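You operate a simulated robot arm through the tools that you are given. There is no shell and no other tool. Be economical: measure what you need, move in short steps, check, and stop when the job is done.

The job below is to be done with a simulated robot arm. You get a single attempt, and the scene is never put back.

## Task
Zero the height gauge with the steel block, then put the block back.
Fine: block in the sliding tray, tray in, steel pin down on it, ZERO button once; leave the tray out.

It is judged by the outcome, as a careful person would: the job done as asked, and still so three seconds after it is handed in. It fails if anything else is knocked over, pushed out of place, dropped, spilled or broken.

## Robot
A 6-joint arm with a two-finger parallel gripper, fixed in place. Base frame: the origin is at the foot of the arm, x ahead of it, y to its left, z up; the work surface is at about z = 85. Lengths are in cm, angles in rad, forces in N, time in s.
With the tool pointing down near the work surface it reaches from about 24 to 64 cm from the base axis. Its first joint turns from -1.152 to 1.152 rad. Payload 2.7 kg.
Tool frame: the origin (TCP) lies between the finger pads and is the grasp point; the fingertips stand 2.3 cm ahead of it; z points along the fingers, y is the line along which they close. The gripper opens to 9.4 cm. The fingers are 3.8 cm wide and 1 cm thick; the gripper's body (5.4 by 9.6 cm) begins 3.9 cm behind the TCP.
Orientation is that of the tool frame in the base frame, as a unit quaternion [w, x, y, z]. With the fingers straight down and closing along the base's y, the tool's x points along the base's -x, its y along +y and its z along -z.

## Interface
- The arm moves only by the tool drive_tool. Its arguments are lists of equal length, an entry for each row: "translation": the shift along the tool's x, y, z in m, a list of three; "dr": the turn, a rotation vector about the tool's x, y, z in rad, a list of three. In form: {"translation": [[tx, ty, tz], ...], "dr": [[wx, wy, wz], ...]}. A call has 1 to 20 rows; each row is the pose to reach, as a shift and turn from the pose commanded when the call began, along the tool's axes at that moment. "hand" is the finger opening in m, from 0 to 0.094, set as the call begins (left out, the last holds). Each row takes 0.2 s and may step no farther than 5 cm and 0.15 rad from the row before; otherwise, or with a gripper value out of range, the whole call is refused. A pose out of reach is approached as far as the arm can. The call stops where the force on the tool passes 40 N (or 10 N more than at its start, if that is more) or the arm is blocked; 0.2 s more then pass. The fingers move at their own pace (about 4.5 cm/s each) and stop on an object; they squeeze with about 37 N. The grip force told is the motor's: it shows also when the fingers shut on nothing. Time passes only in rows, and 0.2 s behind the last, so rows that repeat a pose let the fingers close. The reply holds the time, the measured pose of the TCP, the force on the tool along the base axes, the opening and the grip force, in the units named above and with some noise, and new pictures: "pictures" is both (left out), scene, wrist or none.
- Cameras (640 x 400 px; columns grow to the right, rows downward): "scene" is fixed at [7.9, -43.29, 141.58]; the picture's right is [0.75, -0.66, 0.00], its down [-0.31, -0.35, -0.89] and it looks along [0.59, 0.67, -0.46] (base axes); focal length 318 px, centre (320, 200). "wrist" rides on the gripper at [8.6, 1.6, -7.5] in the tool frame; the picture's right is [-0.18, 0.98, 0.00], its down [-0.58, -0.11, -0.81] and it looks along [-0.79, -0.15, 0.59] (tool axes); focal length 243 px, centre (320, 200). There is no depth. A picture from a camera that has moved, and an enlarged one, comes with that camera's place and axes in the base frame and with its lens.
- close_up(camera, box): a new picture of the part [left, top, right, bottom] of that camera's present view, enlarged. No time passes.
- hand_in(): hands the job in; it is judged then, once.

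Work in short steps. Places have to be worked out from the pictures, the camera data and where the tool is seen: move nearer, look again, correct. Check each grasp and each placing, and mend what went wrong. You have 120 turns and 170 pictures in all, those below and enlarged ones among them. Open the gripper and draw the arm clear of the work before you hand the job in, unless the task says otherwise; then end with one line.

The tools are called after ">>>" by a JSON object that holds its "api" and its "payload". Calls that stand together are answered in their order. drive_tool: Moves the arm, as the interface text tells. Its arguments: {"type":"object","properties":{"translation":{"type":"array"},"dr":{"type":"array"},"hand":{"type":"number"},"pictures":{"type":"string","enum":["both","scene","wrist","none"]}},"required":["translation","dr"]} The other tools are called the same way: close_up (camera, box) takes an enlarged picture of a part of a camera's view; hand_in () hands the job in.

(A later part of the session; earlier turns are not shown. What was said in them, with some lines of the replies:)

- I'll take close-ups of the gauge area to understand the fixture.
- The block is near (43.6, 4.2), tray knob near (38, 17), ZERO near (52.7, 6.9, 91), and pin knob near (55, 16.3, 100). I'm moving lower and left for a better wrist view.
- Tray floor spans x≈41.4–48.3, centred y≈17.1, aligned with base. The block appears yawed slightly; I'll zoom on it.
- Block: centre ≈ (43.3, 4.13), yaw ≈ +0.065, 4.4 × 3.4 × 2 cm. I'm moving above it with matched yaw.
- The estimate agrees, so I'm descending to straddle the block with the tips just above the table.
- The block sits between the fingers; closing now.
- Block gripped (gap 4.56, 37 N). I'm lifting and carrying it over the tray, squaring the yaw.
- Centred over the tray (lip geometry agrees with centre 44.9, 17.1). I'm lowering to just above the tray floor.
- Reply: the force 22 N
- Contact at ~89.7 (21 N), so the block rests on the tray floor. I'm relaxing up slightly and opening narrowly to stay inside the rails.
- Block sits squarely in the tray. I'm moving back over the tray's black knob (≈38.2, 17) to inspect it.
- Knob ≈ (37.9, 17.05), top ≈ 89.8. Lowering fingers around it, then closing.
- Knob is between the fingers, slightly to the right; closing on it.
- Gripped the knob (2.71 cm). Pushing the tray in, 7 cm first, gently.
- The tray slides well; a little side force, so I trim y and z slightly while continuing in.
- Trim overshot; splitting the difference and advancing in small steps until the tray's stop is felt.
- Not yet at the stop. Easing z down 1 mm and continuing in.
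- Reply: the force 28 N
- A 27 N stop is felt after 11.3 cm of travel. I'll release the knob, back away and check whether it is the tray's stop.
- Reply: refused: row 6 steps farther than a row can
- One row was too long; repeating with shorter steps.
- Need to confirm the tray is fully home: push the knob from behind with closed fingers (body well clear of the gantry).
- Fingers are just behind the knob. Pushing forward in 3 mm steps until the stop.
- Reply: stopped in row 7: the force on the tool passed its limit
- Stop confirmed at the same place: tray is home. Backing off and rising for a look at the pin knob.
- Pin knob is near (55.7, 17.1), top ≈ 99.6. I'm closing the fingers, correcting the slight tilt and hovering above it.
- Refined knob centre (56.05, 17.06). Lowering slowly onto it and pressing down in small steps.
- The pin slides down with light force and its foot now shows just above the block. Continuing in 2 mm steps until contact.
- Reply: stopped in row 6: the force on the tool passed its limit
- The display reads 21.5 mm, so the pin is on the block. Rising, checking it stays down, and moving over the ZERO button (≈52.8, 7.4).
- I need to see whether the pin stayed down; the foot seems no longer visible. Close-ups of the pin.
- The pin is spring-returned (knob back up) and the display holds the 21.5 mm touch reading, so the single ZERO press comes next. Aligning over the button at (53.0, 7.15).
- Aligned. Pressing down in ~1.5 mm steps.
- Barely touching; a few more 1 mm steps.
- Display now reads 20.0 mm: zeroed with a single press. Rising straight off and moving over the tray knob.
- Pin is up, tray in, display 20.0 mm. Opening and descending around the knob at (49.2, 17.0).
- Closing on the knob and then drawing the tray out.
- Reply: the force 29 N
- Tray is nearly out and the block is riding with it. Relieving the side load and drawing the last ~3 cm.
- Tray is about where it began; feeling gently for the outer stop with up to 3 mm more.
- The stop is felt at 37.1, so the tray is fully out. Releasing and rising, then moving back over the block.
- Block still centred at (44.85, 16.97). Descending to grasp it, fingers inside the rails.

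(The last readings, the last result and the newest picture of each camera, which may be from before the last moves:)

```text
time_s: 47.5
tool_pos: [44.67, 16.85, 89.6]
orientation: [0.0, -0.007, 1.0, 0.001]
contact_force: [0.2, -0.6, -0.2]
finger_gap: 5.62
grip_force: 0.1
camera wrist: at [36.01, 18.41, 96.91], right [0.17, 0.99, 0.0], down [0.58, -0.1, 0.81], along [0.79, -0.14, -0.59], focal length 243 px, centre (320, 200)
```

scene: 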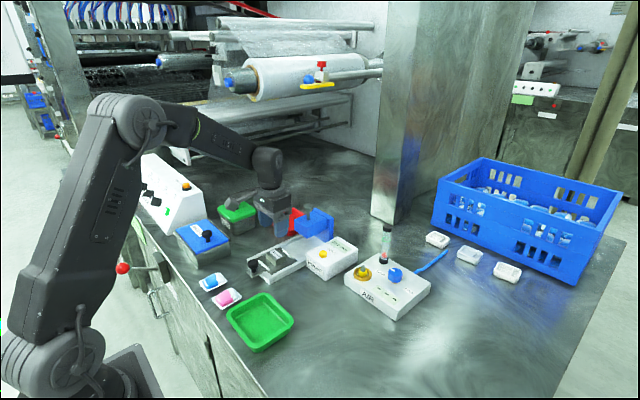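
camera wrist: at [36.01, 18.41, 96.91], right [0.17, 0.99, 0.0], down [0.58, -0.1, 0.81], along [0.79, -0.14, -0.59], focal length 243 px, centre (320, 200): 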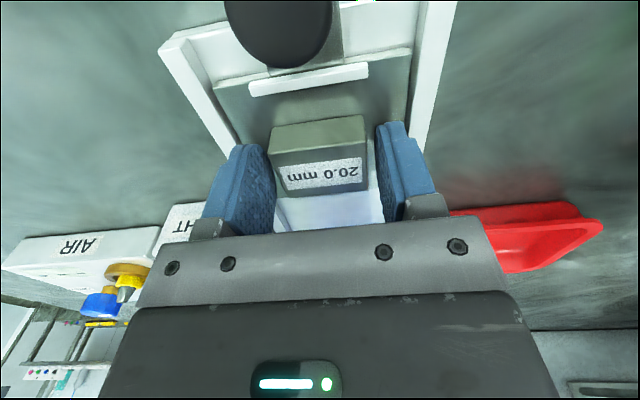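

Block is between the fingers; nudging 2 mm forward to match the original grasp and closing.

>>> {"api": "drive_tool", "payload": {"translation": [[-0.002, 0.001, 0], [-0.002, 0.001, 0], [-0.002, 0.001, 0], [-0.002, 0.001, 0], [-0.002, 0.001, 0]], "dr": [[0, 0, 0], [0, 0, 0], [0, 0, 0], [0, 0, 0], [0, 0, 0]], "hand": 0.03, "pictures": "wrist"}}

```text
time_s: 48.7
tool_pos: [44.93, 16.91, 89.6]
orientation: [0.0, -0.007, 1.0, 0.0]
contact_force: [-0.3, -2.3, 2.6]
finger_gap: 4.52
grip_force: 36.9
camera wrist: at [36.22, 18.5, 96.93], right [0.17, 0.99, 0.0], down [0.58, -0.1, 0.81], along [0.79, -0.14, -0.59], focal length 243 px, centre (320, 200)
```

wrist: 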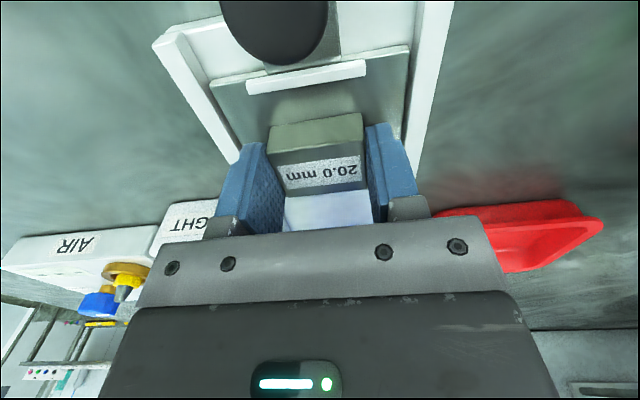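

Grasp matches the original. Lifting and carrying back over the original spot (43.3, 4.07), yaw 0.065.

>>> {"api": "drive_tool", "payload": {"translation": [[0, 0, -0.03], [0, 0, -0.07], [0.005, -0.032, -0.07], [0.01, -0.064, -0.07], [0.015, -0.096, -0.07], [0.0184, -0.1284, -0.07], [0.0184, -0.1284, -0.07], [0.0184, -0.1284, -0.07]], "dr": [[0, 0, 0], [0, 0, 0], [0, 0, -0.02], [0, 0, -0.04], [0, 0, -0.05], [0, 0, -0.05], [0, 0, -0.05], [0, 0, -0.05]]}}

>>> {"api": "close_up", "payload": {"camera": "scene", "box": [230, 200, 350, 310]}}

```text
time_s: 50.5
tool_pos: [43.25, 4.02, 96.66]
orientation: [0.0, -0.032, 0.999, 0.0]
contact_force: [-0.6, -0.5, -3.7]
finger_gap: 4.56
grip_force: 36.9
camera wrist: at [34.55, 5.13, 103.97], right [0.12, 0.99, 0.0], down [0.59, -0.07, 0.81], along [0.8, -0.1, -0.59], focal length 243 px, centre (320, 200)
```

scene: 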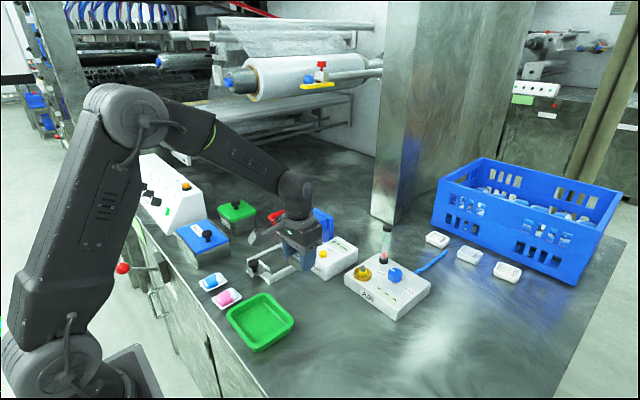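
wrist: 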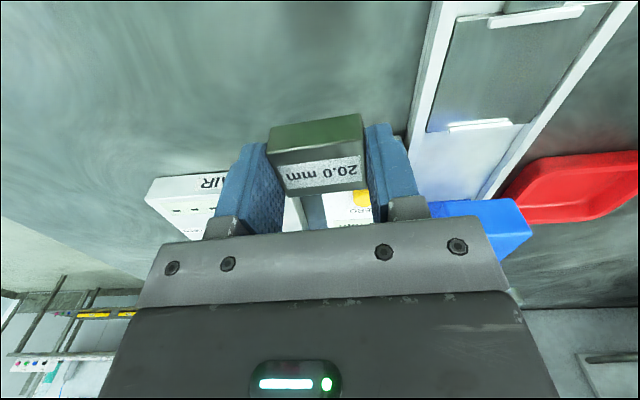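

```text
3.64 times, centred on (290, 255) of scene
camera zoom: at [7.9, -43.29, 141.58], right [0.75, -0.66, 0.0], down [-0.31, -0.35, -0.89], along [0.59, 0.67, -0.46], focal length 1157 px, centre (429, 0)
```

zoom: 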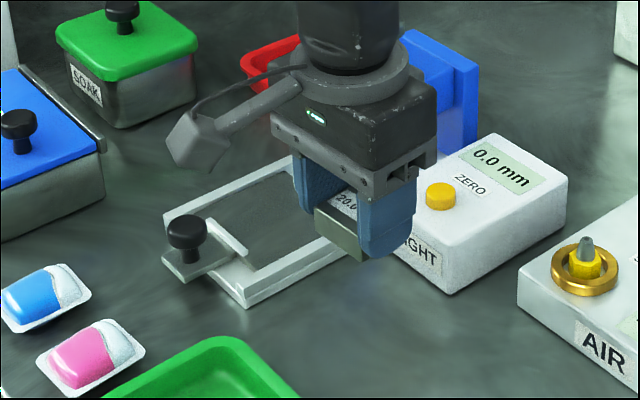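

Display shows 0.0 with the block off — sensible. Lowering the block to the table.

>>> {"api": "drive_tool", "payload": {"translation": [[0, 0.0003, 0.04], [0, 0.0003, 0.07], [0, 0.0003, 0.082], [0, 0.0003, 0.085], [0, 0.0003, 0.0865], [0, 0.0003, 0.0875]], "dr": [[0, 0, 0], [0, 0, 0], [0, 0, 0], [0, 0, 0], [0, 0, 0], [0, 0, 0]], "pictures": "none"}}

```text
time_s: 51.9
tool_pos: [43.25, 4.2, 87.88]
orientation: [0.0, -0.033, 0.999, -0.001]
contact_force: [-0.8, -0.4, -1.4]
finger_gap: 4.58
grip_force: 36.9
```

Just about touching (weight partly relieved). One more mm.

>>> {"api": "drive_tool", "payload": {"translation": [[0, 0, 0.0005], [0, 0, 0.001], [0, 0, 0.001]], "dr": [[0, 0, 0], [0, 0, 0], [0, 0, 0]], "pictures": "none"}}

>>> {"api": "close_up", "payload": {"camera": "scene", "box": [260, 220, 360, 310]}}

```text
time_s: 52.7
tool_pos: [43.2, 4.0, 87.83]
orientation: [0.001, -0.032, 0.999, 0.0]
contact_force: [-0.5, -4.5, 13.6]
finger_gap: 4.54
grip_force: 36.4
```

```text
4.44 times, centred on (310, 265) of scene
camera zoom: at [7.88, -43.3, 141.58], right [0.75, -0.66, 0.0], down [-0.31, -0.35, -0.89], along [0.59, 0.67, -0.46], focal length 1415 px, centre (364, -89)
```

zoom: 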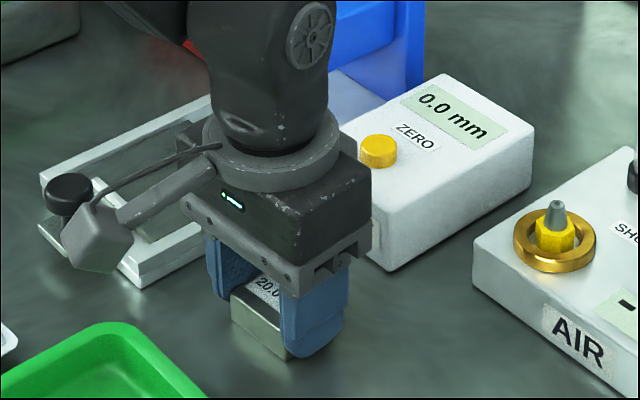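

The block is seated on the table (13.6 N). Opening and rising, then backing clear.

>>> {"api": "drive_tool", "payload": {"translation": [[0, 0, -0.0008], [0, 0, -0.0008], [0, 0, -0.0008], [0, 0, -0.03], [0, 0, -0.07], [0, 0, -0.11], [0.03, 0, -0.15], [0.06, 0, -0.18], [0.06, 0, -0.18]], "dr": [[0, 0, 0], [0, 0, 0], [0, 0, 0], [0, 0, 0], [0, 0, 0], [0, 0, 0], [0, 0, 0], [0, 0, 0], [0, 0, 0]], "hand": 0.07}}

>>> {"api": "close_up", "payload": {"camera": "scene", "box": [282, 270, 322, 310]}}

>>> {"api": "close_up", "payload": {"camera": "scene", "box": [230, 190, 390, 310]}}

```text
time_s: 54.7
tool_pos: [36.87, 3.93, 105.69]
orientation: [-0.001, -0.032, 0.999, 0.0]
contact_force: [-0.8, -0.4, -0.4]
finger_gap: 7.0
grip_force: 0.1
camera wrist: at [28.23, 4.85, 113.0], right [0.12, 0.99, 0.0], down [0.59, -0.07, 0.81], along [0.8, -0.1, -0.59], focal length 243 px, centre (320, 200)
```

scene: 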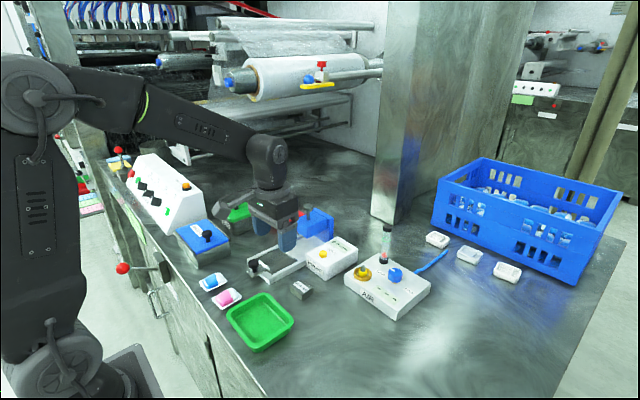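
wrist: 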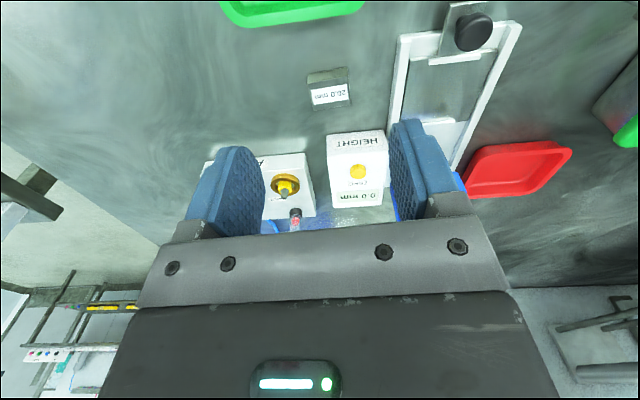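

```text
10.00 times, centred on (302, 290) of scene
camera zoom: at [7.9, -43.29, 141.58], right [0.75, -0.66, 0.0], down [-0.31, -0.35, -0.89], along [0.59, 0.67, -0.46], focal length 3183 px, centre (500, -700)
```

zoom: 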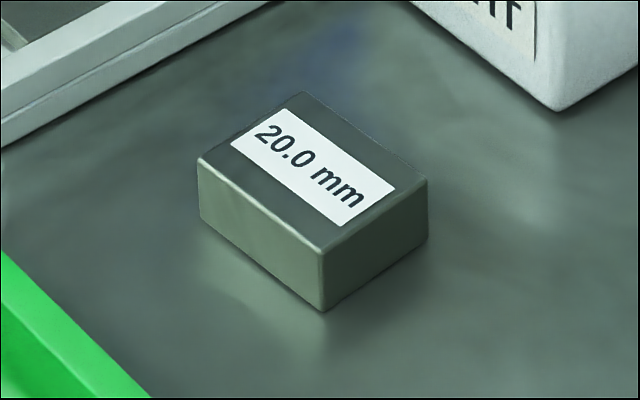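

```text
3.33 times, centred on (310, 250) of scene
camera zoom: at [7.9, -43.29, 141.58], right [0.75, -0.66, 0.0], down [-0.31, -0.35, -0.89], along [0.59, 0.67, -0.46], focal length 1061 px, centre (353, 33)
```

zoom: 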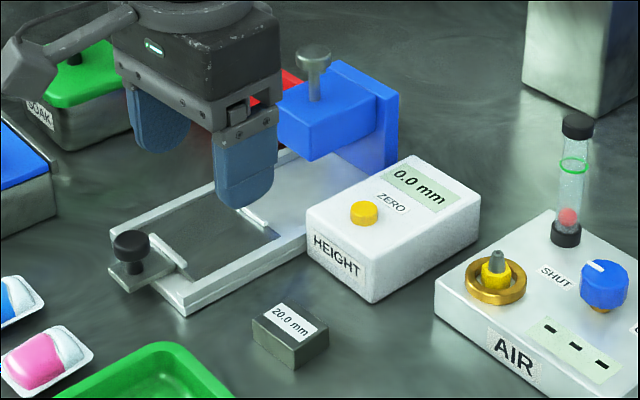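

The block is back within about 1 mm, the tray is out and everything else is undisturbed. Raising the arm clear and handing in.

>>> {"api": "drive_tool", "payload": {"translation": [[0, 0, -0.05], [0, 0, -0.1], [0, 0, -0.15], [0, 0, -0.2]], "dr": [[0, 0, 0], [0, 0, 0], [0, 0, 0], [0, 0, 0]], "hand": 0.094, "pictures": "scene"}}

```text
time_s: 55.7
tool_pos: [37.11, 3.67, 125.79]
orientation: [-0.001, -0.031, 1.0, -0.001]
contact_force: [0.2, -0.6, 0.7]
finger_gap: 9.41
grip_force: 0.2
```

scene: 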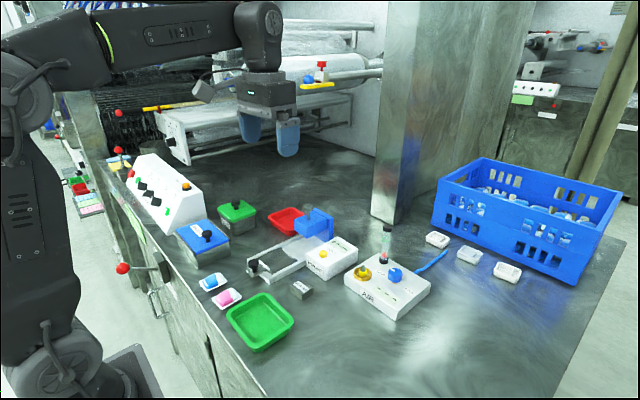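

Everything is in place and the arm is clear; handing in.

>>> {"api": "hand_in", "payload": {}}

```text
The job is handed in.
```

The height gauge is zeroed on the 20.0 mm block: one ZERO press took the reading from 21.5 to 20.0 mm. The pin springs back when released, so it was up, with 21.5 still showing, when I pressed ZERO. The block is back within about 1 mm of where it was, and the tray is out.
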